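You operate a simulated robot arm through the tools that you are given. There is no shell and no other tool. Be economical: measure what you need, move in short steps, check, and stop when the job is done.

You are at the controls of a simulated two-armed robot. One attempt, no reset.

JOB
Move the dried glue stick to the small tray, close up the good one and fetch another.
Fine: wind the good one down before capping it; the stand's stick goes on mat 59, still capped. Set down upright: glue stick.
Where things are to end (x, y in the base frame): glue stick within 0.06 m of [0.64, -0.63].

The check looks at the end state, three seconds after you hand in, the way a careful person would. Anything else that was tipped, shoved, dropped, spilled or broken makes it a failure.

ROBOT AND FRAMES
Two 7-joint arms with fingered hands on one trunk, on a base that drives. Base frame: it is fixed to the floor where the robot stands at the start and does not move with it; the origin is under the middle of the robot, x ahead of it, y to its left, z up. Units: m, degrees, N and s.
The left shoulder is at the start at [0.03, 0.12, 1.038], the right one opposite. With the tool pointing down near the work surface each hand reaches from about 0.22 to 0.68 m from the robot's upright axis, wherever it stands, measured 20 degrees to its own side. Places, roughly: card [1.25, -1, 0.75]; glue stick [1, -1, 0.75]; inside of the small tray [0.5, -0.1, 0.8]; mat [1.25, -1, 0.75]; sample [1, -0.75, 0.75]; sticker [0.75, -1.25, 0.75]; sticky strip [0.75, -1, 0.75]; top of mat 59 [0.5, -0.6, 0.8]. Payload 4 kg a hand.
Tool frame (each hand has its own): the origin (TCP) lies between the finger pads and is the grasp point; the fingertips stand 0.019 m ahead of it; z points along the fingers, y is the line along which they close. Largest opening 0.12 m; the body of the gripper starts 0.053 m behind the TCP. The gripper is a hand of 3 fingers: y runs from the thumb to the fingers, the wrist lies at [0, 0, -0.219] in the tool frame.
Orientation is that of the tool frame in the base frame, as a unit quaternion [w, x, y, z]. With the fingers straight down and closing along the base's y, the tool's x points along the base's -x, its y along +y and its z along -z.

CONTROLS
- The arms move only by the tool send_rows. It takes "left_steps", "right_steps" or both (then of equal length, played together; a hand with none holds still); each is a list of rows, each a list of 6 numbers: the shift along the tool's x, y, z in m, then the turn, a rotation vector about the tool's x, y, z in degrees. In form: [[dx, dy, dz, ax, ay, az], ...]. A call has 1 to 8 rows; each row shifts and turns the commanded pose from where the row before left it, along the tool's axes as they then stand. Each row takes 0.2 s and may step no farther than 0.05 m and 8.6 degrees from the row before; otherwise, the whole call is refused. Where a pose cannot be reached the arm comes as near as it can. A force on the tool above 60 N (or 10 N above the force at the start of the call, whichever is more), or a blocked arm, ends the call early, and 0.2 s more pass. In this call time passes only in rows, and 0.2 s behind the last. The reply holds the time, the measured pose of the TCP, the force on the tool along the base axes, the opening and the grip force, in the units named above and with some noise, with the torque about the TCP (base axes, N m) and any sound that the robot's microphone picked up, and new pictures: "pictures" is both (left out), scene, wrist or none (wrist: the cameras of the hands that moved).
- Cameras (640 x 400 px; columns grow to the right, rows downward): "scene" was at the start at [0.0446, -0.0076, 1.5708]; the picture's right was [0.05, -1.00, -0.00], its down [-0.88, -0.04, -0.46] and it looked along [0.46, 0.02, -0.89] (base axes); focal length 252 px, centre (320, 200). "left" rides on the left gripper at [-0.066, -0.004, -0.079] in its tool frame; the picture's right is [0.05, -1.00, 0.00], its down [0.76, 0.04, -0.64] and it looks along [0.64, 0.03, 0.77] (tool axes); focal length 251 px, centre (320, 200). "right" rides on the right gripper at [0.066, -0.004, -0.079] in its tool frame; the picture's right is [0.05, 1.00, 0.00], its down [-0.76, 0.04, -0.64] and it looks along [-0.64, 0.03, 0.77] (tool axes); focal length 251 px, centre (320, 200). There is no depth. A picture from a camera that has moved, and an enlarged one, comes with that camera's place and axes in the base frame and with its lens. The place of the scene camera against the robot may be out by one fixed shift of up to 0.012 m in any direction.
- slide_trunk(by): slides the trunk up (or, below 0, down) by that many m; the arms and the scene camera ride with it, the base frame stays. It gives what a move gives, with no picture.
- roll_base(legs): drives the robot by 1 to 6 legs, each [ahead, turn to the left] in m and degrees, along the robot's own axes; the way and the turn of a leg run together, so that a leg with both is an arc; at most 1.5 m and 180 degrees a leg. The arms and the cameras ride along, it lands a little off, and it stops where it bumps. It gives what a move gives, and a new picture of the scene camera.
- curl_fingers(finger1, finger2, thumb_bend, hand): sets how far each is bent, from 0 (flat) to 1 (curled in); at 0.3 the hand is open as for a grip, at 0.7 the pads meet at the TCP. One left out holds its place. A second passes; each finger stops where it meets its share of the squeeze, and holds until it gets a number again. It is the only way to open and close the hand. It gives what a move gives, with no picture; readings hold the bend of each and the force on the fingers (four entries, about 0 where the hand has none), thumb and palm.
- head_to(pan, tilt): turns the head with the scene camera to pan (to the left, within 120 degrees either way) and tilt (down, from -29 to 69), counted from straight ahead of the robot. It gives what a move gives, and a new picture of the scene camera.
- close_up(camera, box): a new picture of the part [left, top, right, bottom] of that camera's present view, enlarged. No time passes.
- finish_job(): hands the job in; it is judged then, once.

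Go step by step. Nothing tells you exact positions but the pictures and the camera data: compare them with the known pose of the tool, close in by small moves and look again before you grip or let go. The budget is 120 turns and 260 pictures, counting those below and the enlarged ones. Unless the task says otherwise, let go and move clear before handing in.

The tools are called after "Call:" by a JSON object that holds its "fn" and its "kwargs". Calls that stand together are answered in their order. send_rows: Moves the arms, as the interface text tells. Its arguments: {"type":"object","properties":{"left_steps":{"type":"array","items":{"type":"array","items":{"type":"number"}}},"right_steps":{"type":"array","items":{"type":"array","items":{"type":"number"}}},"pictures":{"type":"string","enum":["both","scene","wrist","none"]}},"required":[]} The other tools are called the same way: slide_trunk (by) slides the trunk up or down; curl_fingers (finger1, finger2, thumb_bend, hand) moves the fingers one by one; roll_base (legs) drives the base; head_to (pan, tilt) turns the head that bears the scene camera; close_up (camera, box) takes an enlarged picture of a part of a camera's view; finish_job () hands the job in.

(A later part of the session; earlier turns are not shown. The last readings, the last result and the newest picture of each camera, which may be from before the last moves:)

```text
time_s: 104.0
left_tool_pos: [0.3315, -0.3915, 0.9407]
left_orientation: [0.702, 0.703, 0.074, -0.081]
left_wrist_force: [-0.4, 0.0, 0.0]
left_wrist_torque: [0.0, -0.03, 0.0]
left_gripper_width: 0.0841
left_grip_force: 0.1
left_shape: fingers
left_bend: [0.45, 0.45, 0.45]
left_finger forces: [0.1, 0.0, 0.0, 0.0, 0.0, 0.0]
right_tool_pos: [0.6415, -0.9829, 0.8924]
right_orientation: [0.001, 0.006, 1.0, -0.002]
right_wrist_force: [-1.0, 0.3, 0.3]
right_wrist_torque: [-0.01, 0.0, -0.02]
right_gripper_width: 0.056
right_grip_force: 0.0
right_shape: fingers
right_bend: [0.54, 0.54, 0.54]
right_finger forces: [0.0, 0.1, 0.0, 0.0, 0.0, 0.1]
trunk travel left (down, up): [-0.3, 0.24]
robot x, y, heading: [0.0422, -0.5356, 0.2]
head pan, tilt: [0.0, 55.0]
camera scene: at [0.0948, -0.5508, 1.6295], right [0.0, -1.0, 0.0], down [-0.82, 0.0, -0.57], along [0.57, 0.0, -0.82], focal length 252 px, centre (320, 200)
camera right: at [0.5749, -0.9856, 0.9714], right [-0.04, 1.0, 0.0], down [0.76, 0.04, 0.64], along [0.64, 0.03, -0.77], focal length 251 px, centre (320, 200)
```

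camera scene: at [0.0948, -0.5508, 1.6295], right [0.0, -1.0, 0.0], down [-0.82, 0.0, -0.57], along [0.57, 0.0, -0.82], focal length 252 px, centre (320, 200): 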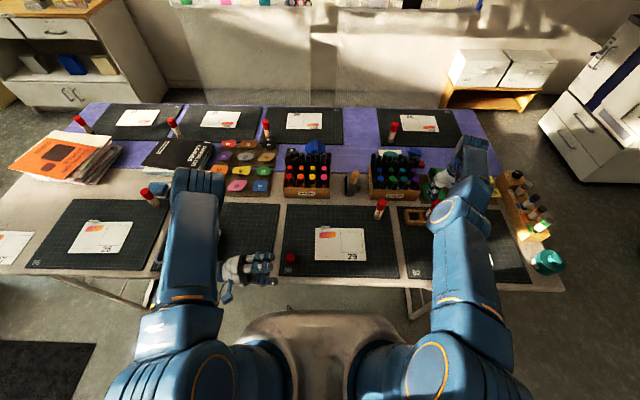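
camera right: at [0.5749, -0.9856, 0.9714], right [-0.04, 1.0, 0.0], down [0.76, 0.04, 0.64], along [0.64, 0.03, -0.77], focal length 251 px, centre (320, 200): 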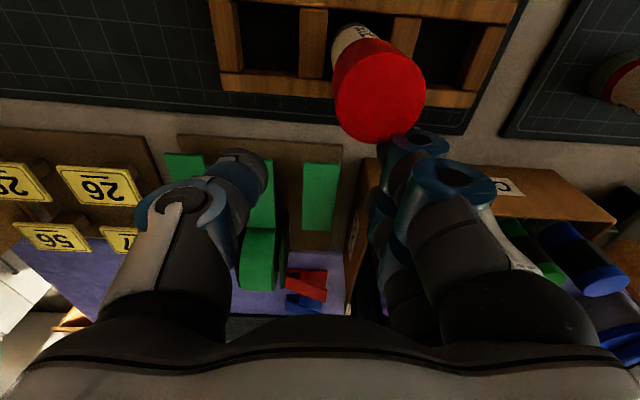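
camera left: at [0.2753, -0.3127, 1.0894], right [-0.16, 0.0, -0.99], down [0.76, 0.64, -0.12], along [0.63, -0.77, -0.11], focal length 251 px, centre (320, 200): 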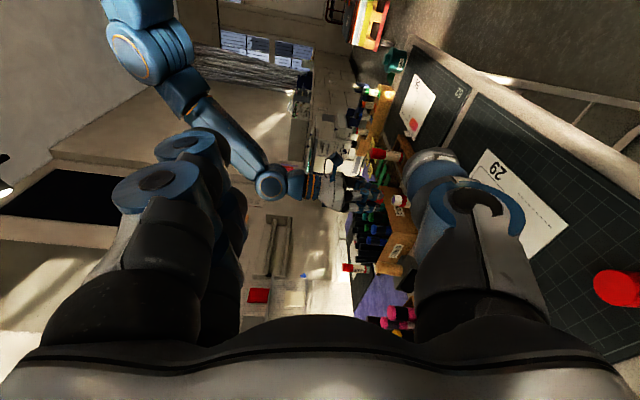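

The arm took an odd path at its limit, but the stick still stands in the rack. I'll rise straight up first and check.

Call:
{"fn": "send_rows", "kwargs": {"right_steps": [[0, 0, -0.03, 0, 0, 0], [0, 0, -0.03, 0, 0, 0], [0, 0, -0.03, 0, 0, 0]], "pictures": "wrist"}}

Call:
{"fn": "close_up", "kwargs": {"camera": "scene", "box": [350, 180, 470, 260]}}

```text
time_s: 104.8
left_tool_pos: [0.3314, -0.3921, 0.9406]
left_orientation: [0.702, 0.704, 0.074, -0.081]
left_wrist_force: [0.2, -0.3, 0.1]
left_wrist_torque: [0.02, -0.02, 0.0]
left_gripper_width: 0.0838
left_grip_force: 0.0
left_shape: fingers
left_bend: [0.45, 0.45, 0.45]
left_finger forces: [0.1, 0.0, 0.0, 0.1, 0.0, 0.0]
right_tool_pos: [0.6512, -0.9883, 0.9818]
right_orientation: [-0.001, 0.005, 1.0, -0.001]
right_wrist_force: [0.1, -0.3, 0.4]
right_wrist_torque: [0.03, -0.05, -0.04]
right_gripper_width: 0.0559
right_grip_force: 0.0
right_shape: fingers
right_bend: [0.54, 0.54, 0.54]
right_finger forces: [0.1, 0.1, 0.0, 0.1, 0.0, 0.0]
right hand out of reach, approached as far as the arm can: row 1, 2, 3
trunk travel left (down, up): [-0.3, 0.24]
robot x, y, heading: [0.0396, -0.538, 0.2]
head pan, tilt: [0.0, 55.0]
camera right: at [0.5848, -0.9906, 1.0614], right [-0.04, 1.0, 0.0], down [0.77, 0.04, 0.64], along [0.64, 0.03, -0.77], focal length 251 px, centre (320, 200)
```

right: 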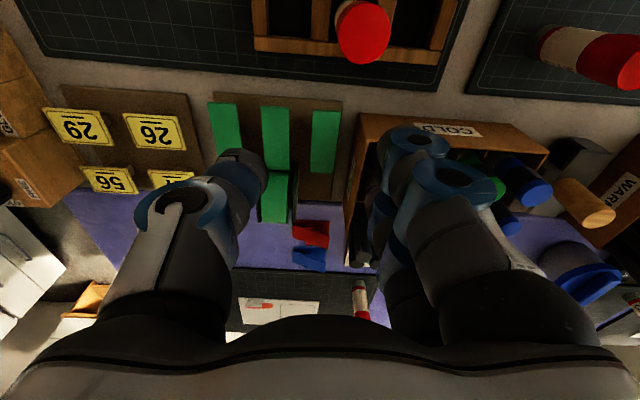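

```text
5.00 times, centred on (410, 220) of scene
camera zoom: at [0.0943, -0.5505, 1.6295], right [0.0, -1.0, 0.0], down [-0.82, 0.0, -0.57], along [0.57, 0.0, -0.82], focal length 1259 px, centre (-130, 100)
```

zoom: 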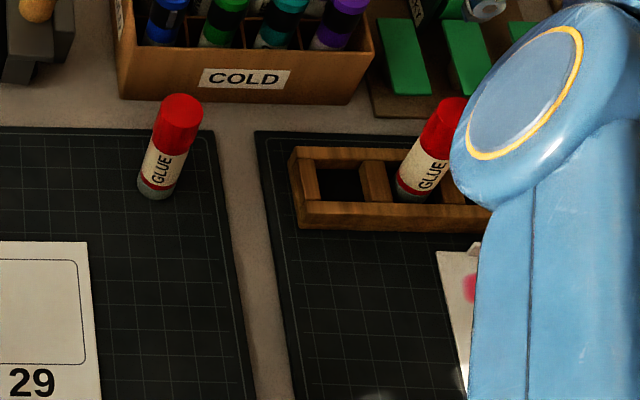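

All still stands properly. Bringing the hand back over the stick.

Call:
{"fn": "send_rows", "kwargs": {"right_steps": [[0.024, 0.013, 0, 0, 0, 0], [0.024, 0.013, 0, 0, 0, 0]], "pictures": "wrist"}}

Call:
{"fn": "close_up", "kwargs": {"camera": "right", "box": [220, 40, 420, 200]}}

```text
time_s: 105.5
left_tool_pos: [0.3311, -0.3933, 0.9398]
left_orientation: [0.702, 0.704, 0.074, -0.081]
left_wrist_force: [-0.7, 0.4, -0.3]
left_wrist_torque: [0.0, -0.03, -0.03]
left_gripper_width: 0.0837
left_grip_force: 0.0
left_shape: fingers
left_bend: [0.45, 0.45, 0.45]
left_finger forces: [0.0, 0.1, 0.0, 0.0, 0.1, 0.1]
right_tool_pos: [0.6532, -0.985, 0.9772]
right_orientation: [-0.002, 0.005, 1.0, -0.001]
right_wrist_force: [0.9, 0.2, -0.1]
right_wrist_torque: [-0.02, 0.02, 0.05]
right_gripper_width: 0.0557
right_grip_force: 0.0
right_shape: fingers
right_bend: [0.54, 0.54, 0.54]
right_finger forces: [0.0, 0.0, 0.0, 0.0, 0.1, 0.0]
right hand out of reach, approached as far as the arm can: row 1, 2
trunk travel left (down, up): [-0.3, 0.24]
robot x, y, heading: [0.0426, -0.5396, 0.2]
head pan, tilt: [0.0, 55.0]
camera right: at [0.5863, -0.988, 1.0574], right [-0.04, 1.0, 0.0], down [0.77, 0.04, 0.64], along [0.64, 0.03, -0.77], focal length 251 px, centre (320, 200)
```

right: 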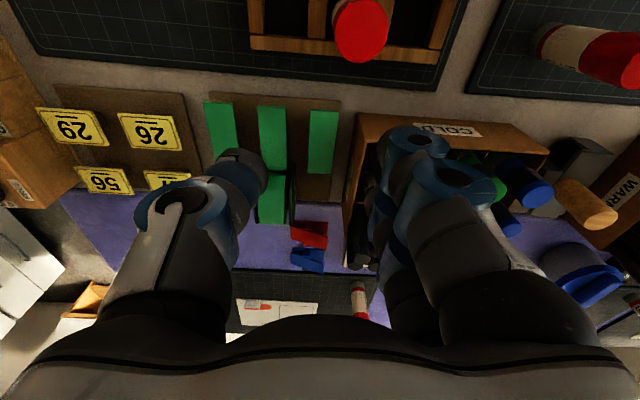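

```text
2.50 times, centred on (320, 120) of right
camera zoom: at [0.5863, -0.988, 1.0574], right [-0.04, 1.0, 0.0], down [0.77, 0.04, 0.64], along [0.64, 0.03, -0.77], focal length 629 px, centre (320, 400)
```

zoom: 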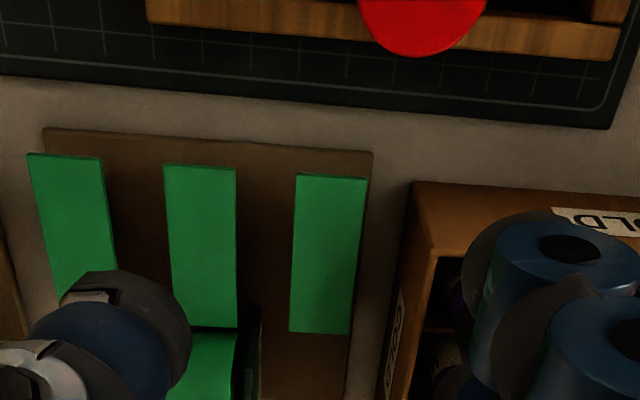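

The arm looks stuck in an outstretched configuration. I'll command it well back towards the robot, high above everything, to unfold it.

Call:
{"fn": "send_rows", "kwargs": {"right_steps": [[0.04, 0.01, -0.01, 0, 0, 0], [0.04, 0.01, -0.01, 0, 0, 0], [0.04, 0.01, -0.01, 0, 0, 0]], "pictures": "scene"}}

```text
time_s: 106.2
left_tool_pos: [0.331, -0.3918, 0.9399]
left_orientation: [0.702, 0.704, 0.074, -0.082]
left_wrist_force: [0.2, -0.1, -0.9]
left_wrist_torque: [-0.02, -0.04, 0.02]
left_gripper_width: 0.0834
left_grip_force: 0.0
left_shape: fingers
left_bend: [0.45, 0.45, 0.45]
left_finger forces: [0.1, 0.1, 0.1, 0.1, 0.1, 0.0]
right_tool_pos: [0.6474, -0.9959, 0.9894]
right_orientation: [0.0, 0.005, 1.0, -0.001]
right_wrist_force: [0.0, 0.3, -0.6]
right_wrist_torque: [-0.03, 0.0, -0.01]
right_gripper_width: 0.0558
right_grip_force: 0.0
right_shape: fingers
right_bend: [0.54, 0.54, 0.54]
right_finger forces: [0.0, 0.0, 0.0, 0.1, 0.0, 0.0]
right hand out of reach, approached as far as the arm can: row 1, 2, 3
trunk travel left (down, up): [-0.3, 0.24]
robot x, y, heading: [0.0398, -0.545, 0.2]
head pan, tilt: [0.0, 55.0]
camera scene: at [0.0947, -0.5509, 1.6294], right [0.0, -1.0, 0.0], down [-0.82, 0.0, -0.57], along [0.57, 0.0, -0.82], focal length 252 px, centre (320, 200)
```

scene: 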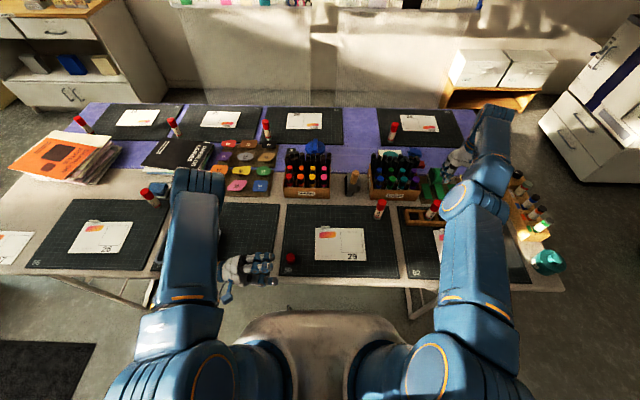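

Call:
{"fn": "send_rows", "kwargs": {"right_steps": [[0, 0.03, 0, 0, -8, 0], [0, 0.03, 0, 0, -8, 0], [0, 0.03, 0, 0, -8, 0]], "pictures": "scene"}}

```text
time_s: 107.0
left_tool_pos: [0.3315, -0.3924, 0.94]
left_orientation: [0.702, 0.704, 0.074, -0.081]
left_wrist_force: [-0.1, 0.1, -0.6]
left_wrist_torque: [0.01, 0.01, 0.04]
left_gripper_width: 0.0839
left_grip_force: 0.1
left_shape: fingers
left_bend: [0.45, 0.45, 0.45]
left_finger forces: [0.1, 0.0, 0.0, 0.1, 0.0, 0.0]
right_tool_pos: [0.7561, -0.9498, 0.9804]
right_orientation: [0.208, 0.004, 0.978, -0.002]
right_wrist_force: [-0.2, 0.4, 0.4]
right_wrist_torque: [-0.01, 0.01, -0.02]
right_gripper_width: 0.0557
right_grip_force: 0.1
right_shape: fingers
right_bend: [0.54, 0.54, 0.54]
right_finger forces: [0.0, 0.0, 0.0, 0.0, 0.0, 0.0]
right hand out of reach, approached as far as the arm can: row 1, 2, 3
trunk travel left (down, up): [-0.3, 0.24]
robot x, y, heading: [0.0445, -0.5397, 0.1]
head pan, tilt: [0.0, 55.0]
camera scene: at [0.0954, -0.5503, 1.6294], right [0.0, -1.0, 0.0], down [-0.82, 0.0, -0.57], along [0.57, 0.0, -0.82], focal length 252 px, centre (320, 200)
```

scene: 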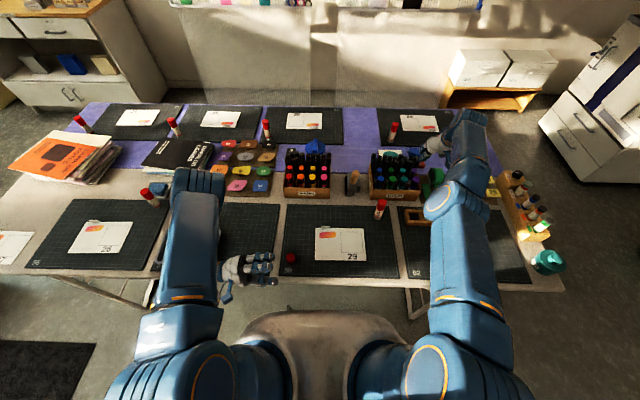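

The elbow seems pinned at full extension. I'll raise the trunk for clearance and then command the hand downwards, which should flex the elbow the right way.

Call:
{"fn": "slide_trunk", "kwargs": {"by": 0.22}}

Call:
{"fn": "send_rows", "kwargs": {"right_steps": [[0, 0, 0.03, 0, 8, 0], [0, 0, 0.04, 0, 8, 0], [0, 0, 0.04, 0, 8, 0]], "pictures": "scene"}}

```text
time_s: 109.4
left_tool_pos: [0.3319, -0.3927, 1.16]
left_orientation: [0.702, 0.703, 0.075, -0.081]
left_wrist_force: [0.3, 0.7, 0.4]
left_wrist_torque: [0.05, 0.0, -0.02]
left_gripper_width: 0.0835
left_grip_force: 0.1
left_shape: fingers
left_bend: [0.45, 0.45, 0.45]
left_finger forces: [0.1, 0.0, 0.1, 0.0, 0.0, 0.1]
right_tool_pos: [0.7564, -0.9504, 1.2]
right_orientation: [0.207, 0.005, 0.978, -0.003]
right_wrist_force: [-0.9, -1.0, -0.1]
right_wrist_torque: [-0.01, -0.05, 0.0]
right_gripper_width: 0.0559
right_grip_force: 0.1
right_shape: fingers
right_bend: [0.54, 0.54, 0.54]
right_finger forces: [0.0, 0.0, 0.0, 0.1, 0.1, 0.1]
trunk travel left (down, up): [-0.52, 0.02]
robot x, y, heading: [0.043, -0.5412, 0.1]
head pan, tilt: [0.0, 55.0]
```

```text
time_s: 110.2
left_tool_pos: [0.3318, -0.3929, 1.1611]
left_orientation: [0.702, 0.704, 0.073, -0.082]
left_wrist_force: [0.4, 0.6, 0.3]
left_wrist_torque: [0.0, 0.01, -0.01]
left_gripper_width: 0.0834
left_grip_force: 0.1
left_shape: fingers
left_bend: [0.45, 0.45, 0.45]
left_finger forces: [0.1, 0.1, 0.0, 0.0, 0.0, 0.0]
right_tool_pos: [0.669, -0.9238, 1.1134]
right_orientation: [0.001, 0.006, 1.0, -0.003]
right_wrist_force: [0.9, 0.2, -0.2]
right_wrist_torque: [-0.02, -0.01, 0.01]
right_gripper_width: 0.0555
right_grip_force: 0.1
right_shape: fingers
right_bend: [0.54, 0.54, 0.54]
right_finger forces: [0.0, 0.1, 0.0, 0.0, 0.0, 0.1]
right hand out of reach, approached as far as the arm can: row 1, 2, 3
trunk travel left (down, up): [-0.52, 0.02]
robot x, y, heading: [0.0428, -0.5396, -0.0]
head pan, tilt: [0.0, 55.0]
camera scene: at [0.095, -0.5507, 1.8495], right [0.0, -1.0, 0.0], down [-0.82, 0.0, -0.57], along [0.57, 0.0, -0.82], focal length 252 px, centre (320, 200)
```

scene: 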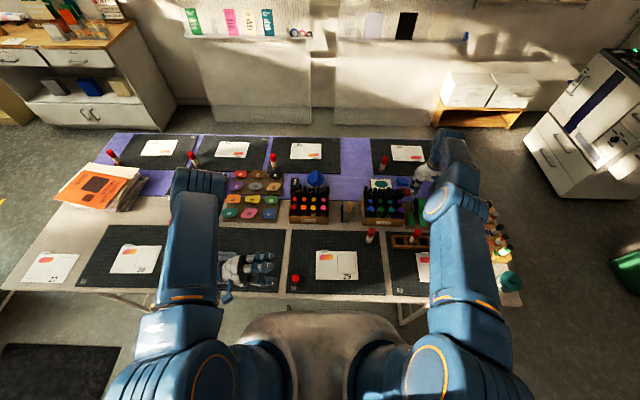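

Call:
{"fn": "send_rows", "kwargs": {"right_steps": [[0.03, 0.0, 0.035, 0, 0, 0], [0.03, 0.0, 0.035, 0, 0, 0], [0.03, 0.0, 0.0, 0, 0, 0]], "pictures": "none"}}

```text
time_s: 111.0
left_tool_pos: [0.3302, -0.3924, 1.1611]
left_orientation: [0.702, 0.704, 0.073, -0.081]
left_wrist_force: [0.5, -0.2, 0.5]
left_wrist_torque: [0.0, 0.02, 0.03]
left_gripper_width: 0.0838
left_grip_force: 0.1
left_shape: fingers
left_bend: [0.45, 0.45, 0.45]
left_finger forces: [0.0, 0.0, 0.1, 0.0, 0.1, 0.2]
right_tool_pos: [0.5819, -0.9203, 1.0415]
right_orientation: [0.0, 0.005, 1.0, -0.001]
right_wrist_force: [-0.5, 0.0, -0.7]
right_wrist_torque: [0.01, 0.01, -0.05]
right_gripper_width: 0.056
right_grip_force: 0.1
right_shape: fingers
right_bend: [0.54, 0.54, 0.54]
right_finger forces: [0.0, 0.1, 0.1, 0.1, 0.0, 0.0]
trunk travel left (down, up): [-0.52, 0.02]
robot x, y, heading: [0.0438, -0.5422, -0.3]
head pan, tilt: [0.0, 55.0]
```

Unlocked, the arm follows again. I'll pull it in, lower the trunk partly and roll the base forward 6 cm for a comfortable reach.

Call:
{"fn": "send_rows", "kwargs": {"right_steps": [[0.04, 0.02, -0.01, 0, 0, 0], [0.04, 0.02, -0.01, 0, 0, 0]], "pictures": "none"}}

Call:
{"fn": "roll_base", "kwargs": {"legs": [[0.06, 0]]}}

Call:
{"fn": "slide_trunk", "kwargs": {"by": -0.12}}

```text
time_s: 111.6
left_tool_pos: [0.3304, -0.3917, 1.162]
left_orientation: [0.703, 0.703, 0.074, -0.08]
left_wrist_force: [-0.4, 0.3, 0.0]
left_wrist_torque: [-0.01, 0.0, 0.0]
left_gripper_width: 0.0837
left_grip_force: 0.0
left_shape: fingers
left_bend: [0.45, 0.45, 0.45]
left_finger forces: [0.1, 0.0, 0.1, 0.0, 0.0, 0.0]
right_tool_pos: [0.5005, -0.8791, 1.0625]
right_orientation: [0.001, 0.006, 1.0, -0.002]
right_wrist_force: [-0.1, 1.6, 0.6]
right_wrist_torque: [-0.04, -0.02, -0.01]
right_gripper_width: 0.0558
right_grip_force: 0.1
right_shape: fingers
right_bend: [0.54, 0.54, 0.54]
right_finger forces: [0.0, 0.1, 0.1, 0.0, 0.0, 0.0]
trunk travel left (down, up): [-0.52, 0.02]
robot x, y, heading: [0.0445, -0.54, 0.2]
head pan, tilt: [0.0, 55.0]
```

```text
time_s: 112.5
left_tool_pos: [0.3922, -0.3933, 1.1601]
left_orientation: [0.701, 0.704, 0.073, -0.082]
left_wrist_force: [0.4, -0.4, -0.3]
left_wrist_torque: [-0.01, 0.02, -0.04]
left_gripper_width: 0.0835
left_grip_force: 0.0
left_shape: fingers
left_bend: [0.45, 0.45, 0.45]
left_finger forces: [0.0, 0.0, 0.1, 0.0, 0.0, 0.0]
right_tool_pos: [0.5631, -0.8789, 1.062]
right_orientation: [-0.001, 0.005, 1.0, -0.002]
right_wrist_force: [0.4, 0.0, 0.3]
right_wrist_torque: [-0.03, 0.05, -0.01]
right_gripper_width: 0.0557
right_grip_force: 0.1
right_shape: fingers
right_bend: [0.54, 0.54, 0.54]
right_finger forces: [0.0, 0.0, 0.0, 0.1, 0.1, 0.0]
trunk travel left (down, up): [-0.52, 0.02]
robot x, y, heading: [0.1027, -0.5382, 0.0]
head pan, tilt: [0.0, 55.0]
camera scene: at [0.1556, -0.5504, 1.8495], right [0.0, -1.0, 0.0], down [-0.82, 0.0, -0.57], along [0.57, 0.0, -0.82], focal length 252 px, centre (320, 200)
```

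scene: 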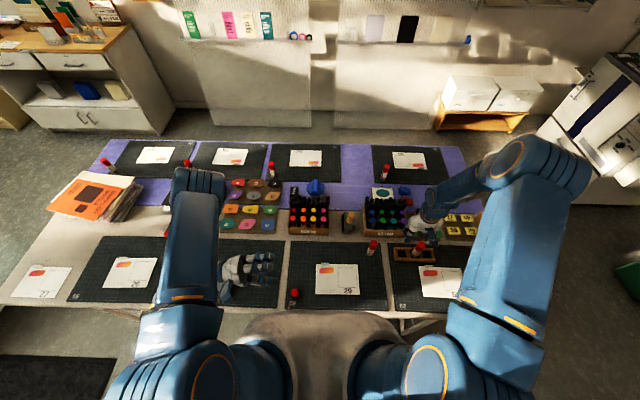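

```text
time_s: 114.0
left_tool_pos: [0.3931, -0.392, 1.0415]
left_orientation: [0.702, 0.704, 0.073, -0.082]
left_wrist_force: [0.2, 0.4, -0.6]
left_wrist_torque: [0.0, -0.01, 0.01]
left_gripper_width: 0.0834
left_grip_force: 0.1
left_shape: fingers
left_bend: [0.45, 0.45, 0.45]
left_finger forces: [0.0, 0.0, 0.0, 0.1, 0.0, 0.0]
right_tool_pos: [0.5617, -0.8777, 0.944]
right_orientation: [0.0, 0.005, 1.0, -0.002]
right_wrist_force: [-0.4, 0.2, 0.1]
right_wrist_torque: [0.01, 0.06, 0.03]
right_gripper_width: 0.0554
right_grip_force: 0.1
right_shape: fingers
right_bend: [0.54, 0.54, 0.54]
right_finger forces: [0.0, 0.2, 0.1, 0.0, 0.1, 0.0]
trunk travel left (down, up): [-0.4, 0.14]
robot x, y, heading: [0.1022, -0.5411, 0.1]
head pan, tilt: [0.0, 55.0]
```

The base moved forward without a bump. Moving the right hand over the stand's stick again.

Call:
{"fn": "send_rows", "kwargs": {"right_steps": [[0, 0, -0.03, 0, 0, 0], [-0.014, -0.029, 0, 0, 0, 0], [-0.014, -0.029, 0, 0, 0, 0], [-0.013, -0.028, 0, 0, 0, 0]], "pictures": "wrist"}}

Call:
{"fn": "close_up", "kwargs": {"camera": "right", "box": [220, 40, 420, 200]}}

```text
time_s: 115.0
left_tool_pos: [0.3935, -0.3933, 1.0401]
left_orientation: [0.702, 0.704, 0.074, -0.081]
left_wrist_force: [-0.2, -0.4, -0.2]
left_wrist_torque: [-0.03, -0.01, 0.03]
left_gripper_width: 0.0837
left_grip_force: 0.1
left_shape: fingers
left_bend: [0.45, 0.45, 0.45]
left_finger forces: [0.0, 0.0, 0.0, 0.0, 0.0, 0.0]
right_tool_pos: [0.603, -0.9664, 0.9722]
right_orientation: [-0.001, 0.005, 1.0, -0.001]
right_wrist_force: [0.3, 0.0, 0.1]
right_wrist_torque: [0.02, 0.01, -0.01]
right_gripper_width: 0.0558
right_grip_force: 0.0
right_shape: fingers
right_bend: [0.54, 0.54, 0.54]
right_finger forces: [0.0, 0.0, 0.0, 0.0, 0.0, 0.0]
trunk travel left (down, up): [-0.4, 0.14]
robot x, y, heading: [0.1021, -0.5395, 0.1]
head pan, tilt: [0.0, 55.0]
camera right: at [0.5361, -0.9687, 1.0511], right [-0.04, 1.0, 0.0], down [0.77, 0.03, 0.64], along [0.64, 0.03, -0.77], focal length 251 px, centre (320, 200)
```

right: 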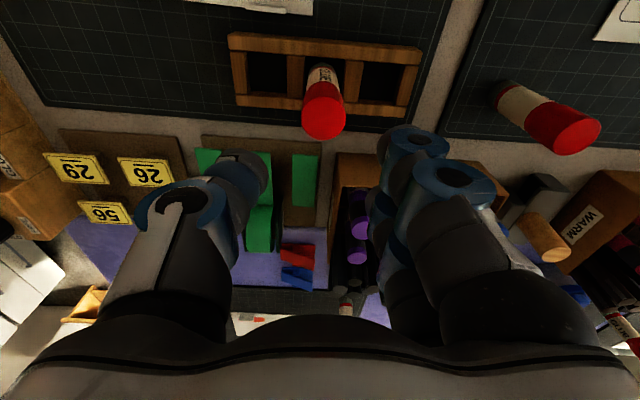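

```text
2.50 times, centred on (320, 120) of right
camera zoom: at [0.5361, -0.9687, 1.0511], right [-0.04, 1.0, 0.0], down [0.77, 0.03, 0.64], along [0.64, 0.03, -0.77], focal length 629 px, centre (320, 400)
```

zoom: 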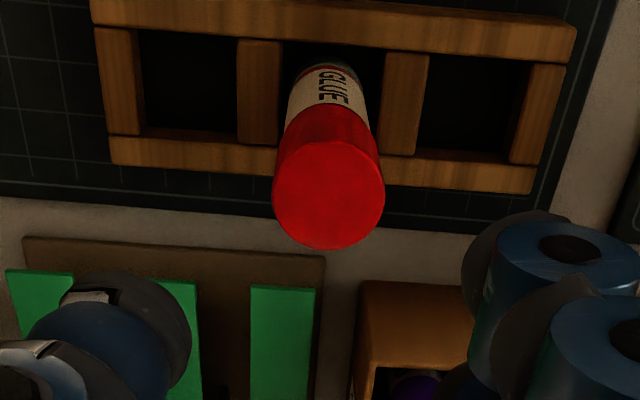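

Stick still at (0.603, -0.963). Descending to z 0.834 in line.

Call:
{"fn": "send_rows", "kwargs": {"right_steps": [[0, 0.003, 0.035, 0, 0, 0], [0, 0, 0.035, 0, 0, 0], [0, 0, 0.035, 0, 0, 0], [0, 0, 0.033, 0, 0, 0]], "pictures": "wrist"}}

Call:
{"fn": "curl_fingers", "kwargs": {"hand": "right", "finger1": 0.65, "finger2": 0.65, "thumb_bend": 0.65}}

```text
time_s: 116.0
left_tool_pos: [0.393, -0.3922, 1.04]
left_orientation: [0.702, 0.704, 0.074, -0.081]
left_wrist_force: [0.0, 0.4, -0.1]
left_wrist_torque: [0.0, 0.01, 0.0]
left_gripper_width: 0.0835
left_grip_force: 0.0
left_shape: fingers
left_bend: [0.45, 0.45, 0.45]
left_finger forces: [0.0, 0.1, 0.0, 0.0, 0.0, 0.0]
right_tool_pos: [0.6036, -0.9624, 0.8332]
right_orientation: [-0.001, 0.006, 1.0, -0.002]
right_wrist_force: [0.7, 0.5, 0.1]
right_wrist_torque: [-0.02, -0.03, 0.0]
right_gripper_width: 0.0558
right_grip_force: 0.1
right_shape: fingers
right_bend: [0.54, 0.54, 0.54]
right_finger forces: [0.0, 0.1, 0.0, 0.0, 0.1, 0.0]
trunk travel left (down, up): [-0.4, 0.14]
robot x, y, heading: [0.1006, -0.5386, 0.2]
head pan, tilt: [0.0, 55.0]
camera right: at [0.5367, -0.9659, 0.913], right [-0.04, 1.0, 0.0], down [0.77, 0.04, 0.64], along [0.64, 0.03, -0.77], focal length 251 px, centre (320, 200)
```

right: 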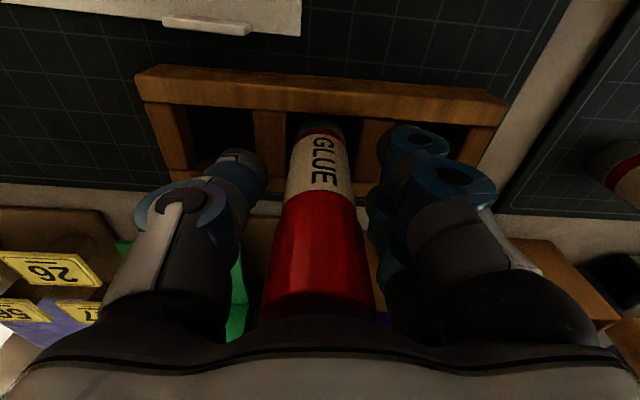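

```text
time_s: 117.0
left_tool_pos: [0.3924, -0.3935, 1.0406]
left_orientation: [0.702, 0.704, 0.073, -0.081]
left_wrist_force: [0.6, -0.3, 0.1]
left_wrist_torque: [-0.01, 0.01, 0.02]
left_gripper_width: 0.0837
left_grip_force: 0.0
left_shape: fingers
left_bend: [0.45, 0.45, 0.45]
left_finger forces: [0.1, 0.0, 0.0, 0.1, 0.0, 0.0]
right_tool_pos: [0.6028, -0.9623, 0.834]
right_orientation: [-0.001, 0.006, 1.0, -0.002]
right_wrist_force: [-0.3, -0.8, 0.6]
right_wrist_torque: [0.0, 0.0, -0.03]
right_gripper_width: 0.0282
right_grip_force: 4.2
right_shape: fingers
right_bend: [0.64, 0.63, 0.62]
right_finger forces: [0.7, 3.1, 0.0, 0.0, 4.1, 0.0]
trunk travel left (down, up): [-0.4, 0.14]
robot x, y, heading: [0.1017, -0.5408, 0.1]
head pan, tilt: [0.0, 55.0]
```

Balanced grip. Tightening and lifting straight out of the rack slowly.

Call:
{"fn": "curl_fingers", "kwargs": {"hand": "right", "finger1": 0.68, "finger2": 0.68, "thumb_bend": 0.68}}

Call:
{"fn": "send_rows", "kwargs": {"right_steps": [[0, 0, -0.015, 0, 0, 0], [0, 0, -0.02, 0, 0, 0], [0, 0, -0.03, 0, 0, 0], [0, 0, -0.03, 0, 0, 0], [0, 0, -0.035, 0, 0, 0]], "pictures": "both"}}

Call:
{"fn": "close_up", "kwargs": {"camera": "scene", "box": [340, 170, 480, 270]}}

```text
time_s: 118.0
left_tool_pos: [0.3931, -0.3921, 1.0404]
left_orientation: [0.701, 0.704, 0.074, -0.082]
left_wrist_force: [-1.2, 1.2, -0.1]
left_wrist_torque: [0.01, 0.01, -0.01]
left_gripper_width: 0.0835
left_grip_force: 0.0
left_shape: fingers
left_bend: [0.45, 0.45, 0.45]
left_finger forces: [0.1, 0.0, 0.0, 0.1, 0.0, 0.0]
right_tool_pos: [0.6015, -0.9633, 0.8333]
right_orientation: [-0.002, 0.006, 1.0, -0.002]
right_wrist_force: [-0.4, -0.2, -0.7]
right_wrist_torque: [0.02, 0.01, 0.03]
right_gripper_width: 0.0257
right_grip_force: 8.1
right_shape: fingers
right_bend: [0.66, 0.64, 0.63]
right_finger forces: [1.9, 5.7, 0.0, 0.0, 8.0, 0.0]
trunk travel left (down, up): [-0.4, 0.14]
robot x, y, heading: [0.1031, -0.5403, 0.2]
head pan, tilt: [0.0, 55.0]
```

```text
time_s: 119.2
left_tool_pos: [0.3931, -0.3924, 1.0409]
left_orientation: [0.702, 0.703, 0.073, -0.082]
left_wrist_force: [-0.5, 0.2, 0.1]
left_wrist_torque: [0.03, 0.02, 0.01]
left_gripper_width: 0.0834
left_grip_force: 0.0
left_shape: fingers
left_bend: [0.45, 0.45, 0.45]
left_finger forces: [0.0, 0.1, 0.1, 0.1, 0.0, 0.0]
right_tool_pos: [0.6004, -0.9621, 0.9629]
right_orientation: [-0.001, 0.006, 1.0, -0.001]
right_wrist_force: [0.4, 0.5, -0.9]
right_wrist_torque: [0.0, 0.0, 0.0]
right_gripper_width: 0.0255
right_grip_force: 7.4
right_shape: fingers
right_bend: [0.66, 0.64, 0.63]
right_finger forces: [1.9, 5.8, 0.0, 0.1, 8.1, 0.1]
trunk travel left (down, up): [-0.4, 0.14]
robot x, y, heading: [0.1002, -0.5384, 0.2]
head pan, tilt: [0.0, 55.0]
camera scene: at [0.1553, -0.5502, 1.7295], right [0.0, -1.0, 0.0], down [-0.82, 0.0, -0.57], along [0.57, 0.0, -0.82], focal length 252 px, centre (320, 200)
camera right: at [0.5343, -0.9653, 1.0427], right [-0.04, 1.0, 0.0], down [0.77, 0.03, 0.64], along [0.64, 0.03, -0.77], focal length 251 px, centre (320, 200)
```

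scene: 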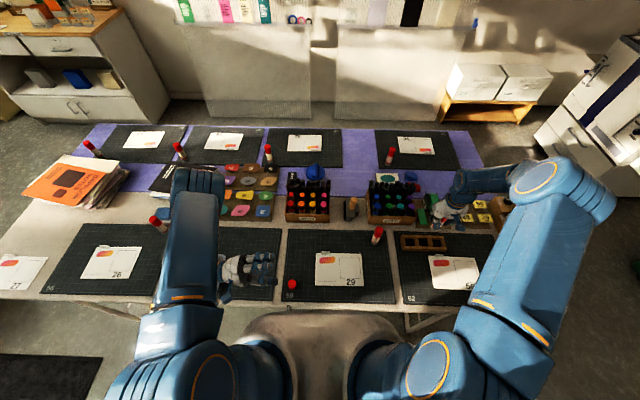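
right: 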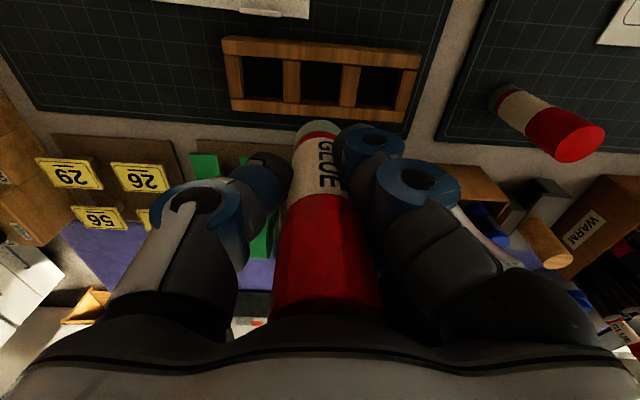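

```text
4.00 times, centred on (410, 220) of scene
camera zoom: at [0.1553, -0.5502, 1.7295], right [0.0, -1.0, 0.0], down [-0.82, 0.0, -0.57], along [0.57, 0.0, -0.82], focal length 1007 px, centre (-40, 120)
```

zoom: 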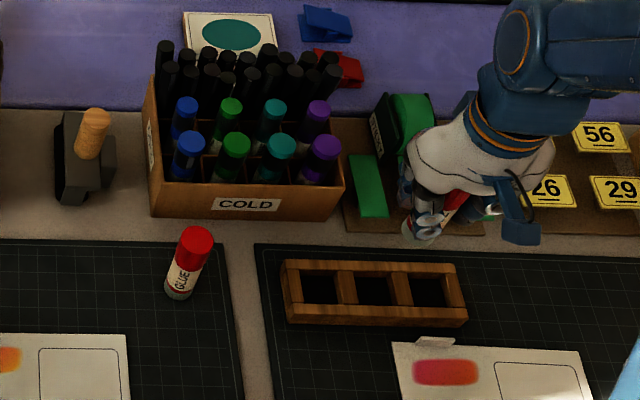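

The stick is out of the rack, still capped. Carrying it to (0.63, -0.63) on mat 59.

Call:
{"fn": "send_rows", "kwargs": {"right_steps": [[0, 0.02, -0.04, 0, 0, 0], [-0.003, 0.044, 0, 0, 0, 0], [-0.003, 0.044, 0, 0, 0, 0], [-0.003, 0.045, 0, 0, 0, 0], [-0.004, 0.045, 0, 0, 0, 0], [-0.004, 0.045, 0, 0, 0, 0], [-0.004, 0.045, 0, 0, 0, 0], [-0.004, 0.044, 0, 0, 0, 0]], "pictures": "both"}}

```text
time_s: 121.0
left_tool_pos: [0.392, -0.3903, 1.0396]
left_orientation: [0.702, 0.703, 0.073, -0.081]
left_wrist_force: [0.7, -0.1, -0.4]
left_wrist_torque: [0.0, -0.01, 0.01]
left_gripper_width: 0.0838
left_grip_force: 0.2
left_shape: fingers
left_bend: [0.45, 0.45, 0.45]
left_finger forces: [0.1, 0.1, 0.0, 0.0, 0.1, 0.1]
right_tool_pos: [0.6322, -0.63, 1.0033]
right_orientation: [-0.001, 0.006, 1.0, -0.003]
right_wrist_force: [-0.3, -0.2, -0.5]
right_wrist_torque: [-0.03, -0.01, -0.01]
right_gripper_width: 0.0256
right_grip_force: 8.1
right_shape: fingers
right_bend: [0.66, 0.64, 0.63]
right_finger forces: [1.9, 5.8, 0.0, 0.1, 7.9, 0.0]
trunk travel left (down, up): [-0.4, 0.14]
robot x, y, heading: [0.1027, -0.5397, 0.4]
head pan, tilt: [0.0, 55.0]
camera scene: at [0.1564, -0.5487, 1.7294], right [0.0, -1.0, 0.0], down [-0.82, 0.0, -0.57], along [0.57, 0.0, -0.82], focal length 252 px, centre (320, 200)
camera right: at [0.5652, -0.6328, 1.0822], right [-0.04, 1.0, 0.0], down [0.77, 0.04, 0.64], along [0.64, 0.02, -0.77], focal length 251 px, centre (320, 200)
```

scene: 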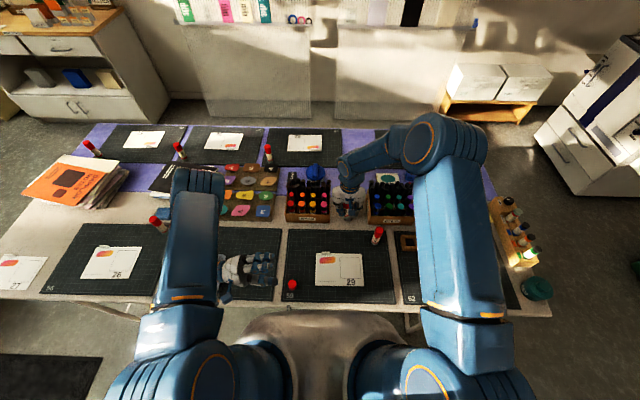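
right: 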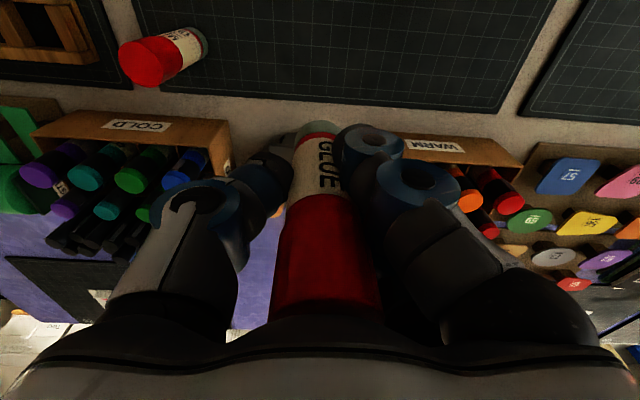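

Lowering onto the mat, staying 1 cm nearer to keep clear of the stamp.

Call:
{"fn": "send_rows", "kwargs": {"right_steps": [[0.012, 0, 0.04, 0, 0, 0], [0, 0, 0.045, 0, 0, 0], [0, 0, 0.045, 0, 0, 0], [0, 0, 0.035, 0, 0, 0]], "pictures": "wrist"}}

Call:
{"fn": "close_up", "kwargs": {"camera": "scene", "box": [280, 170, 420, 270]}}

Call:
{"fn": "send_rows", "kwargs": {"right_steps": [[0, 0, 0.004, 0, 0, 0], [0, 0, 0.003, 0, 0, 0]], "pictures": "none"}}

```text
time_s: 122.0
left_tool_pos: [0.3935, -0.392, 1.0391]
left_orientation: [0.701, 0.704, 0.073, -0.082]
left_wrist_force: [0.0, -0.6, -0.4]
left_wrist_torque: [0.04, 0.01, 0.03]
left_gripper_width: 0.0834
left_grip_force: 0.1
left_shape: fingers
left_bend: [0.45, 0.45, 0.45]
left_finger forces: [0.0, 0.0, 0.1, 0.1, 0.0, 0.1]
right_tool_pos: [0.6206, -0.6328, 0.8374]
right_orientation: [-0.001, 0.005, 1.0, -0.002]
right_wrist_force: [1.0, -0.6, -1.1]
right_wrist_torque: [0.01, 0.02, 0.01]
right_gripper_width: 0.0255
right_grip_force: 8.0
right_shape: fingers
right_bend: [0.66, 0.64, 0.63]
right_finger forces: [1.8, 5.8, 0.0, 0.0, 7.8, 0.0]
trunk travel left (down, up): [-0.4, 0.14]
robot x, y, heading: [0.1048, -0.5428, 0.4]
head pan, tilt: [0.0, 55.0]
camera right: at [0.5533, -0.6361, 0.9167], right [-0.04, 1.0, 0.0], down [0.77, 0.03, 0.64], along [0.64, 0.03, -0.77], focal length 251 px, centre (320, 200)
```

right: 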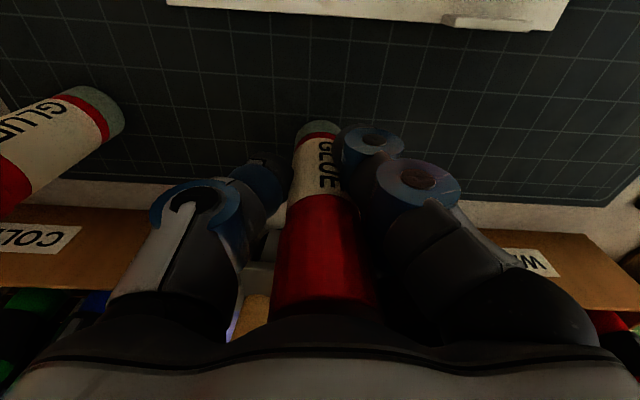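

```text
4.00 times, centred on (350, 220) of scene
camera zoom: at [0.1569, -0.5505, 1.7294], right [0.0, -1.0, 0.0], down [-0.82, 0.0, -0.57], along [0.57, 0.0, -0.82], focal length 1007 px, centre (200, 120)
```

zoom: 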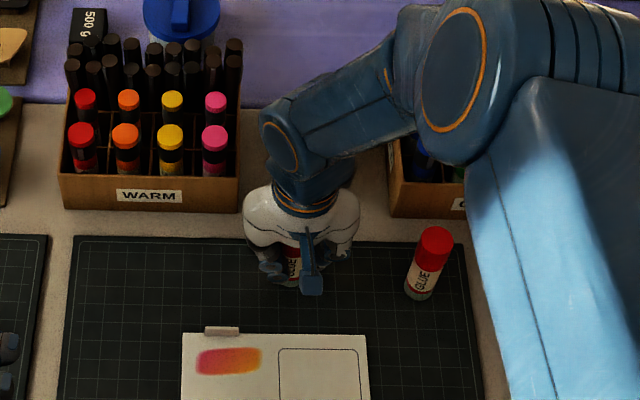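

```text
time_s: 122.7
left_tool_pos: [0.3938, -0.3923, 1.039]
left_orientation: [0.702, 0.704, 0.074, -0.081]
left_wrist_force: [-0.1, 0.1, 1.1]
left_wrist_torque: [0.0, 0.0, 0.02]
left_gripper_width: 0.0836
left_grip_force: 0.1
left_shape: fingers
left_bend: [0.45, 0.45, 0.45]
left_finger forces: [0.0, 0.0, 0.1, 0.0, 0.0, 0.0]
right_tool_pos: [0.6189, -0.6322, 0.8313]
right_orientation: [-0.001, 0.005, 1.0, -0.002]
right_wrist_force: [-0.1, -0.2, -0.3]
right_wrist_torque: [0.02, 0.01, -0.03]
right_gripper_width: 0.0256
right_grip_force: 7.2
right_shape: fingers
right_bend: [0.66, 0.64, 0.63]
right_finger forces: [1.8, 5.8, 0.0, 0.0, 7.7, 0.0]
trunk travel left (down, up): [-0.4, 0.14]
robot x, y, heading: [0.1011, -0.5367, 0.4]
head pan, tilt: [0.0, 55.0]
```

Call:
{"fn": "send_rows", "kwargs": {"right_steps": [[0, 0, 0.003, 0, 0, 0], [0, 0, 0.002, 0, 0, 0]], "pictures": "none"}}

Call:
{"fn": "send_rows", "kwargs": {"right_steps": [[0, 0, 0.002, 0, 0, 0], [0, 0, 0.001, 0, 0, 0]], "pictures": "none"}}

```text
time_s: 123.2
left_tool_pos: [0.393, -0.3925, 1.0396]
left_orientation: [0.702, 0.704, 0.073, -0.082]
left_wrist_force: [0.0, 0.2, 0.7]
left_wrist_torque: [-0.01, 0.01, 0.02]
left_gripper_width: 0.0836
left_grip_force: 0.0
left_shape: fingers
left_bend: [0.45, 0.45, 0.45]
left_finger forces: [0.0, 0.0, 0.1, 0.1, 0.1, 0.0]
right_tool_pos: [0.6175, -0.632, 0.8255]
right_orientation: [-0.001, 0.005, 1.0, -0.002]
right_wrist_force: [0.3, -0.1, -1.1]
right_wrist_torque: [0.01, 0.01, 0.03]
right_gripper_width: 0.0255
right_grip_force: 7.9
right_shape: fingers
right_bend: [0.66, 0.64, 0.63]
right_finger forces: [1.8, 5.8, 0.1, 0.0, 7.8, 0.0]
trunk travel left (down, up): [-0.4, 0.14]
robot x, y, heading: [0.1037, -0.5412, 0.2]
head pan, tilt: [0.0, 55.0]
```

```text
time_s: 123.8
left_tool_pos: [0.3923, -0.3922, 1.0404]
left_orientation: [0.702, 0.704, 0.073, -0.081]
left_wrist_force: [0.8, 0.5, -0.3]
left_wrist_torque: [0.0, -0.01, -0.01]
left_gripper_width: 0.0835
left_grip_force: 0.0
left_shape: fingers
left_bend: [0.45, 0.45, 0.45]
left_finger forces: [0.0, 0.0, 0.0, 0.0, 0.0, 0.0]
right_tool_pos: [0.6185, -0.6318, 0.8236]
right_orientation: [0.0, 0.005, 1.0, -0.002]
right_wrist_force: [-0.7, 0.1, -0.6]
right_wrist_torque: [0.0, -0.01, 0.01]
right_gripper_width: 0.0253
right_grip_force: 7.5
right_shape: fingers
right_bend: [0.66, 0.64, 0.63]
right_finger forces: [1.8, 5.8, 0.0, 0.0, 7.8, 0.1]
trunk travel left (down, up): [-0.4, 0.14]
robot x, y, heading: [0.101, -0.5406, -0.1]
head pan, tilt: [0.0, 55.0]
```

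Call:
{"fn": "send_rows", "kwargs": {"right_steps": [[0, 0, 0.002, 0, 0, 0], [0, 0, 0.002, 0, 0, 0]], "pictures": "none"}}

Call:
{"fn": "close_up", "kwargs": {"camera": "right", "box": [220, 80, 420, 220]}}

```text
time_s: 124.5
left_tool_pos: [0.3922, -0.3925, 1.0413]
left_orientation: [0.702, 0.704, 0.074, -0.081]
left_wrist_force: [-0.8, -0.5, 0.1]
left_wrist_torque: [-0.01, 0.03, -0.03]
left_gripper_width: 0.0837
left_grip_force: 0.0
left_shape: fingers
left_bend: [0.45, 0.45, 0.45]
left_finger forces: [0.0, 0.0, 0.0, 0.1, 0.0, 0.1]
right_tool_pos: [0.6174, -0.6312, 0.8209]
right_orientation: [0.0, 0.005, 1.0, -0.002]
right_wrist_force: [-1.4, -2.1, 11.6]
right_wrist_torque: [-0.05, 0.01, -0.04]
right_gripper_width: 0.0248
right_grip_force: 10.5
right_shape: fingers
right_bend: [0.66, 0.64, 0.63]
right_finger forces: [2.3, 7.0, 0.0, 0.0, 11.6, 0.1]
trunk travel left (down, up): [-0.4, 0.14]
robot x, y, heading: [0.1038, -0.5446, 0.1]
head pan, tilt: [0.0, 55.0]
```

```text
2.86 times, centred on (320, 150) of right
camera zoom: at [0.5519, -0.6342, 0.9], right [-0.04, 1.0, 0.0], down [0.76, 0.03, 0.64], along [0.64, 0.03, -0.77], focal length 718 px, centre (320, 343)
```

zoom: 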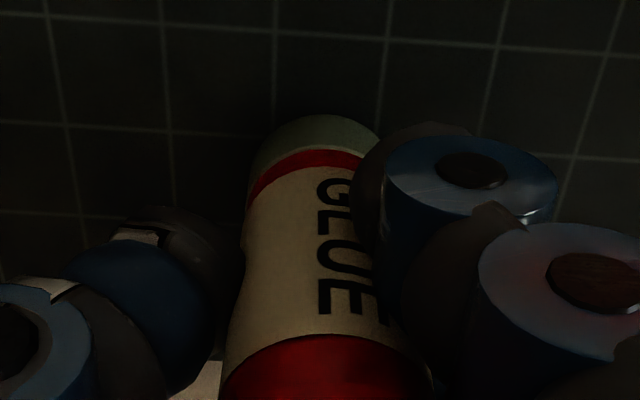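

On the mat with firm contact. Easing off, opening gently, and rising.

Call:
{"fn": "send_rows", "kwargs": {"right_steps": [[0, 0, -0.002, 0, 0, 0]], "pictures": "none"}}

Call:
{"fn": "curl_fingers", "kwargs": {"hand": "right", "finger1": 0.6, "finger2": 0.6, "thumb_bend": 0.6}}

Call:
{"fn": "curl_fingers", "kwargs": {"hand": "right", "finger1": 0.4, "finger2": 0.4, "thumb_bend": 0.4}}

Call:
{"fn": "send_rows", "kwargs": {"right_steps": [[0, 0, -0.03, 0, 0, 0], [0, 0, -0.04, 0, 0, 0], [0, 0, -0.045, 0, 0, 0], [0, 0, -0.045, 0, 0, 0]], "pictures": "wrist"}}

```text
time_s: 124.8
left_tool_pos: [0.3933, -0.3922, 1.0405]
left_orientation: [0.702, 0.703, 0.074, -0.082]
left_wrist_force: [-0.7, 0.5, -0.3]
left_wrist_torque: [-0.04, -0.02, -0.03]
left_gripper_width: 0.0836
left_grip_force: 0.0
left_shape: fingers
left_bend: [0.45, 0.45, 0.45]
left_finger forces: [0.0, 0.0, 0.1, 0.0, 0.0, 0.1]
right_tool_pos: [0.6185, -0.6322, 0.8207]
right_orientation: [-0.001, 0.006, 1.0, -0.001]
right_wrist_force: [-0.6, -0.7, 4.1]
right_wrist_torque: [-0.03, -0.01, -0.01]
right_gripper_width: 0.0247
right_grip_force: 9.6
right_shape: fingers
right_bend: [0.66, 0.64, 0.64]
right_finger forces: [2.2, 6.7, 0.0, 0.1, 10.5, 0.0]
trunk travel left (down, up): [-0.4, 0.14]
robot x, y, heading: [0.1038, -0.539, 0.2]
head pan, tilt: [0.0, 55.0]
```

```text
time_s: 125.8
left_tool_pos: [0.3934, -0.3918, 1.0403]
left_orientation: [0.702, 0.704, 0.074, -0.082]
left_wrist_force: [0.3, 0.3, -0.1]
left_wrist_torque: [-0.02, 0.03, 0.0]
left_gripper_width: 0.0834
left_grip_force: 0.0
left_shape: fingers
left_bend: [0.45, 0.45, 0.45]
left_finger forces: [0.0, 0.0, 0.0, 0.1, 0.1, 0.1]
right_tool_pos: [0.6186, -0.6315, 0.8211]
right_orientation: [-0.002, 0.005, 1.0, -0.002]
right_wrist_force: [-0.8, 0.5, 0.3]
right_wrist_torque: [0.0, 0.04, 0.01]
right_gripper_width: 0.0376
right_grip_force: 0.0
right_shape: fingers
right_bend: [0.6, 0.6, 0.6]
right_finger forces: [0.0, 0.1, 0.0, 0.0, 0.0, 0.0]
trunk travel left (down, up): [-0.4, 0.14]
robot x, y, heading: [0.105, -0.5389, 0.0]
head pan, tilt: [0.0, 55.0]
```

```text
time_s: 126.8
left_tool_pos: [0.392, -0.3933, 1.0408]
left_orientation: [0.702, 0.704, 0.073, -0.081]
left_wrist_force: [0.4, 0.2, 0.0]
left_wrist_torque: [0.0, 0.02, 0.04]
left_gripper_width: 0.0833
left_grip_force: 0.0
left_shape: fingers
left_bend: [0.45, 0.45, 0.45]
left_finger forces: [0.1, 0.0, 0.0, 0.0, 0.0, 0.1]
right_tool_pos: [0.6185, -0.6308, 0.8211]
right_orientation: [0.0, 0.006, 1.0, -0.002]
right_wrist_force: [-0.9, 0.3, -0.5]
right_wrist_torque: [0.02, 0.01, -0.02]
right_gripper_width: 0.0982
right_grip_force: 0.0
right_shape: fingers
right_bend: [0.4, 0.4, 0.4]
right_finger forces: [0.1, 0.1, 0.0, 0.1, 0.0, 0.0]
trunk travel left (down, up): [-0.4, 0.14]
robot x, y, heading: [0.1022, -0.5414, 0.1]
head pan, tilt: [0.0, 55.0]
```

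```text
time_s: 127.8
left_tool_pos: [0.3913, -0.3921, 1.0398]
left_orientation: [0.702, 0.704, 0.074, -0.081]
left_wrist_force: [0.0, -0.7, 0.3]
left_wrist_torque: [0.0, -0.01, 0.0]
left_gripper_width: 0.0837
left_grip_force: 0.1
left_shape: fingers
left_bend: [0.45, 0.45, 0.45]
left_finger forces: [0.0, 0.0, 0.1, 0.0, 0.1, 0.0]
right_tool_pos: [0.617, -0.6309, 0.9807]
right_orientation: [0.0, 0.006, 1.0, -0.002]
right_wrist_force: [-0.2, -1.1, -0.4]
right_wrist_torque: [0.01, 0.01, 0.02]
right_gripper_width: 0.0991
right_grip_force: 0.0
right_shape: fingers
right_bend: [0.4, 0.4, 0.4]
right_finger forces: [0.0, 0.0, 0.0, 0.0, 0.1, 0.0]
trunk travel left (down, up): [-0.4, 0.14]
robot x, y, heading: [0.1064, -0.5414, 0.1]
head pan, tilt: [0.0, 55.0]
camera right: at [0.5499, -0.6333, 1.0609], right [-0.04, 1.0, 0.0], down [0.77, 0.04, 0.64], along [0.64, 0.03, -0.77], focal length 251 px, centre (320, 200)
```

right: 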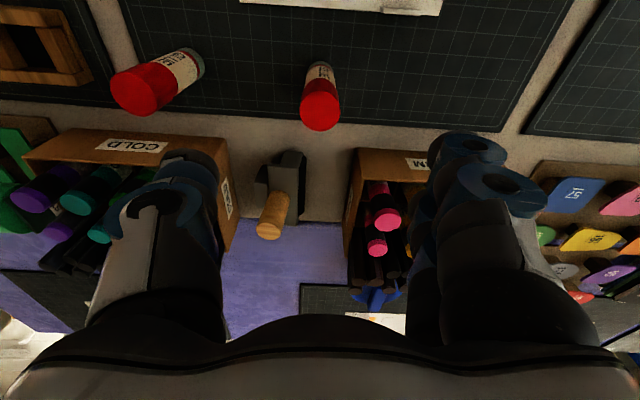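

All standing. Pulling the right hand back for a final overall check.

Call:
{"fn": "send_rows", "kwargs": {"right_steps": [[0, 0, -0.04, 0, 0, 0], [0.045, -0.01, 0, 0, 0, 0], [0.045, -0.01, 0, 0, 0, 0], [0.045, -0.02, 0, 0, 0, 0], [0.045, -0.02, 0, 0, 0, 0], [0.04, -0.02, 0, 0, 0, 0]], "pictures": "scene"}}

Call:
{"fn": "head_to", "kwargs": {"pan": 10, "tilt": 50}}

Call:
{"fn": "close_up", "kwargs": {"camera": "scene", "box": [220, 180, 480, 330]}}

```text
time_s: 129.2
left_tool_pos: [0.3931, -0.3917, 1.0419]
left_orientation: [0.702, 0.704, 0.074, -0.081]
left_wrist_force: [-0.3, -0.8, -0.1]
left_wrist_torque: [-0.02, 0.01, -0.02]
left_gripper_width: 0.0835
left_grip_force: 0.1
left_shape: fingers
left_bend: [0.45, 0.45, 0.45]
left_finger forces: [0.0, 0.1, 0.0, 0.0, 0.0, 0.0]
right_tool_pos: [0.3954, -0.7108, 1.0227]
right_orientation: [0.0, 0.005, 1.0, -0.001]
right_wrist_force: [-0.1, 0.4, -0.8]
right_wrist_torque: [0.0, -0.02, 0.0]
right_gripper_width: 0.0987
right_grip_force: 0.2
right_shape: fingers
right_bend: [0.4, 0.4, 0.4]
right_finger forces: [0.1, 0.1, 0.0, 0.0, 0.0, 0.1]
trunk travel left (down, up): [-0.4, 0.14]
robot x, y, heading: [0.1052, -0.539, 0.1]
head pan, tilt: [0.0, 55.0]
camera scene: at [0.1553, -0.5505, 1.7294], right [0.0, -1.0, 0.0], down [-0.82, 0.0, -0.57], along [0.57, 0.0, -0.82], focal length 252 px, centre (320, 200)
```

scene: 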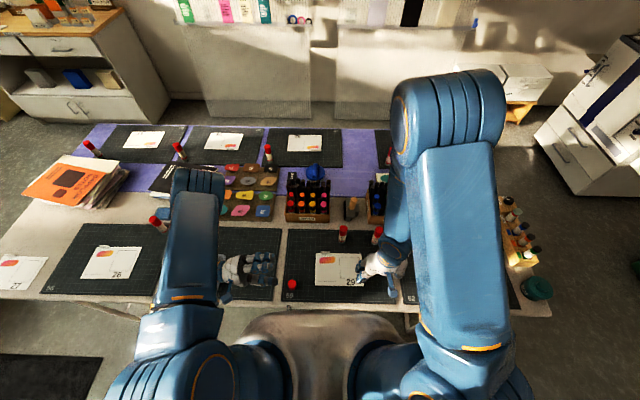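

```text
time_s: 130.0
left_tool_pos: [0.3935, -0.3923, 1.0404]
left_orientation: [0.702, 0.704, 0.074, -0.082]
left_wrist_force: [-0.7, -0.7, -0.2]
left_wrist_torque: [-0.03, -0.03, 0.03]
left_gripper_width: 0.0836
left_grip_force: 0.1
left_shape: fingers
left_bend: [0.45, 0.45, 0.45]
left_finger forces: [0.0, 0.0, 0.0, 0.0, 0.0, 0.0]
right_tool_pos: [0.3969, -0.7102, 1.0212]
right_orientation: [-0.001, 0.005, 1.0, -0.002]
right_wrist_force: [0.3, 0.0, 0.9]
right_wrist_torque: [0.02, -0.05, 0.04]
right_gripper_width: 0.0989
right_grip_force: 0.0
right_shape: fingers
right_bend: [0.4, 0.4, 0.4]
right_finger forces: [0.0, 0.1, 0.0, 0.0, 0.0, 0.0]
trunk travel left (down, up): [-0.4, 0.14]
robot x, y, heading: [0.1021, -0.5384, 0.1]
head pan, tilt: [10.0, 50.0]
camera scene: at [0.1599, -0.5374, 1.7359], right [0.17, -0.98, 0.0], down [-0.75, -0.13, -0.64], along [0.63, 0.11, -0.77], focal length 252 px, centre (320, 200)
```

scene: 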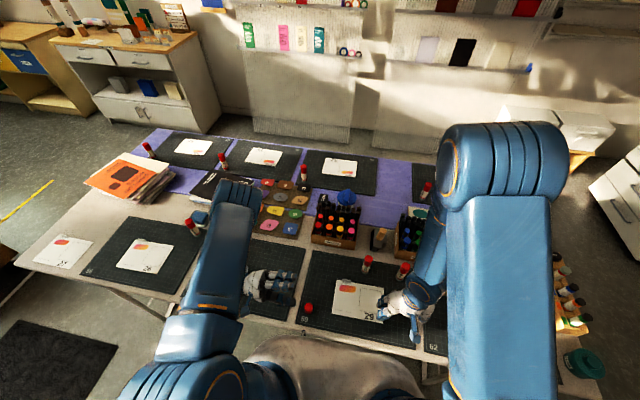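

```text
2.46 times, centred on (350, 255) of scene
camera zoom: at [0.1599, -0.5374, 1.7359], right [0.17, -0.98, 0.0], down [-0.75, -0.13, -0.64], along [0.63, 0.11, -0.77], focal length 620 px, centre (246, 65)
```

zoom: 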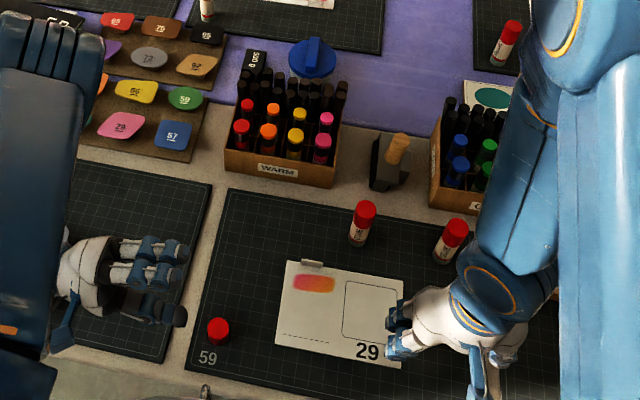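

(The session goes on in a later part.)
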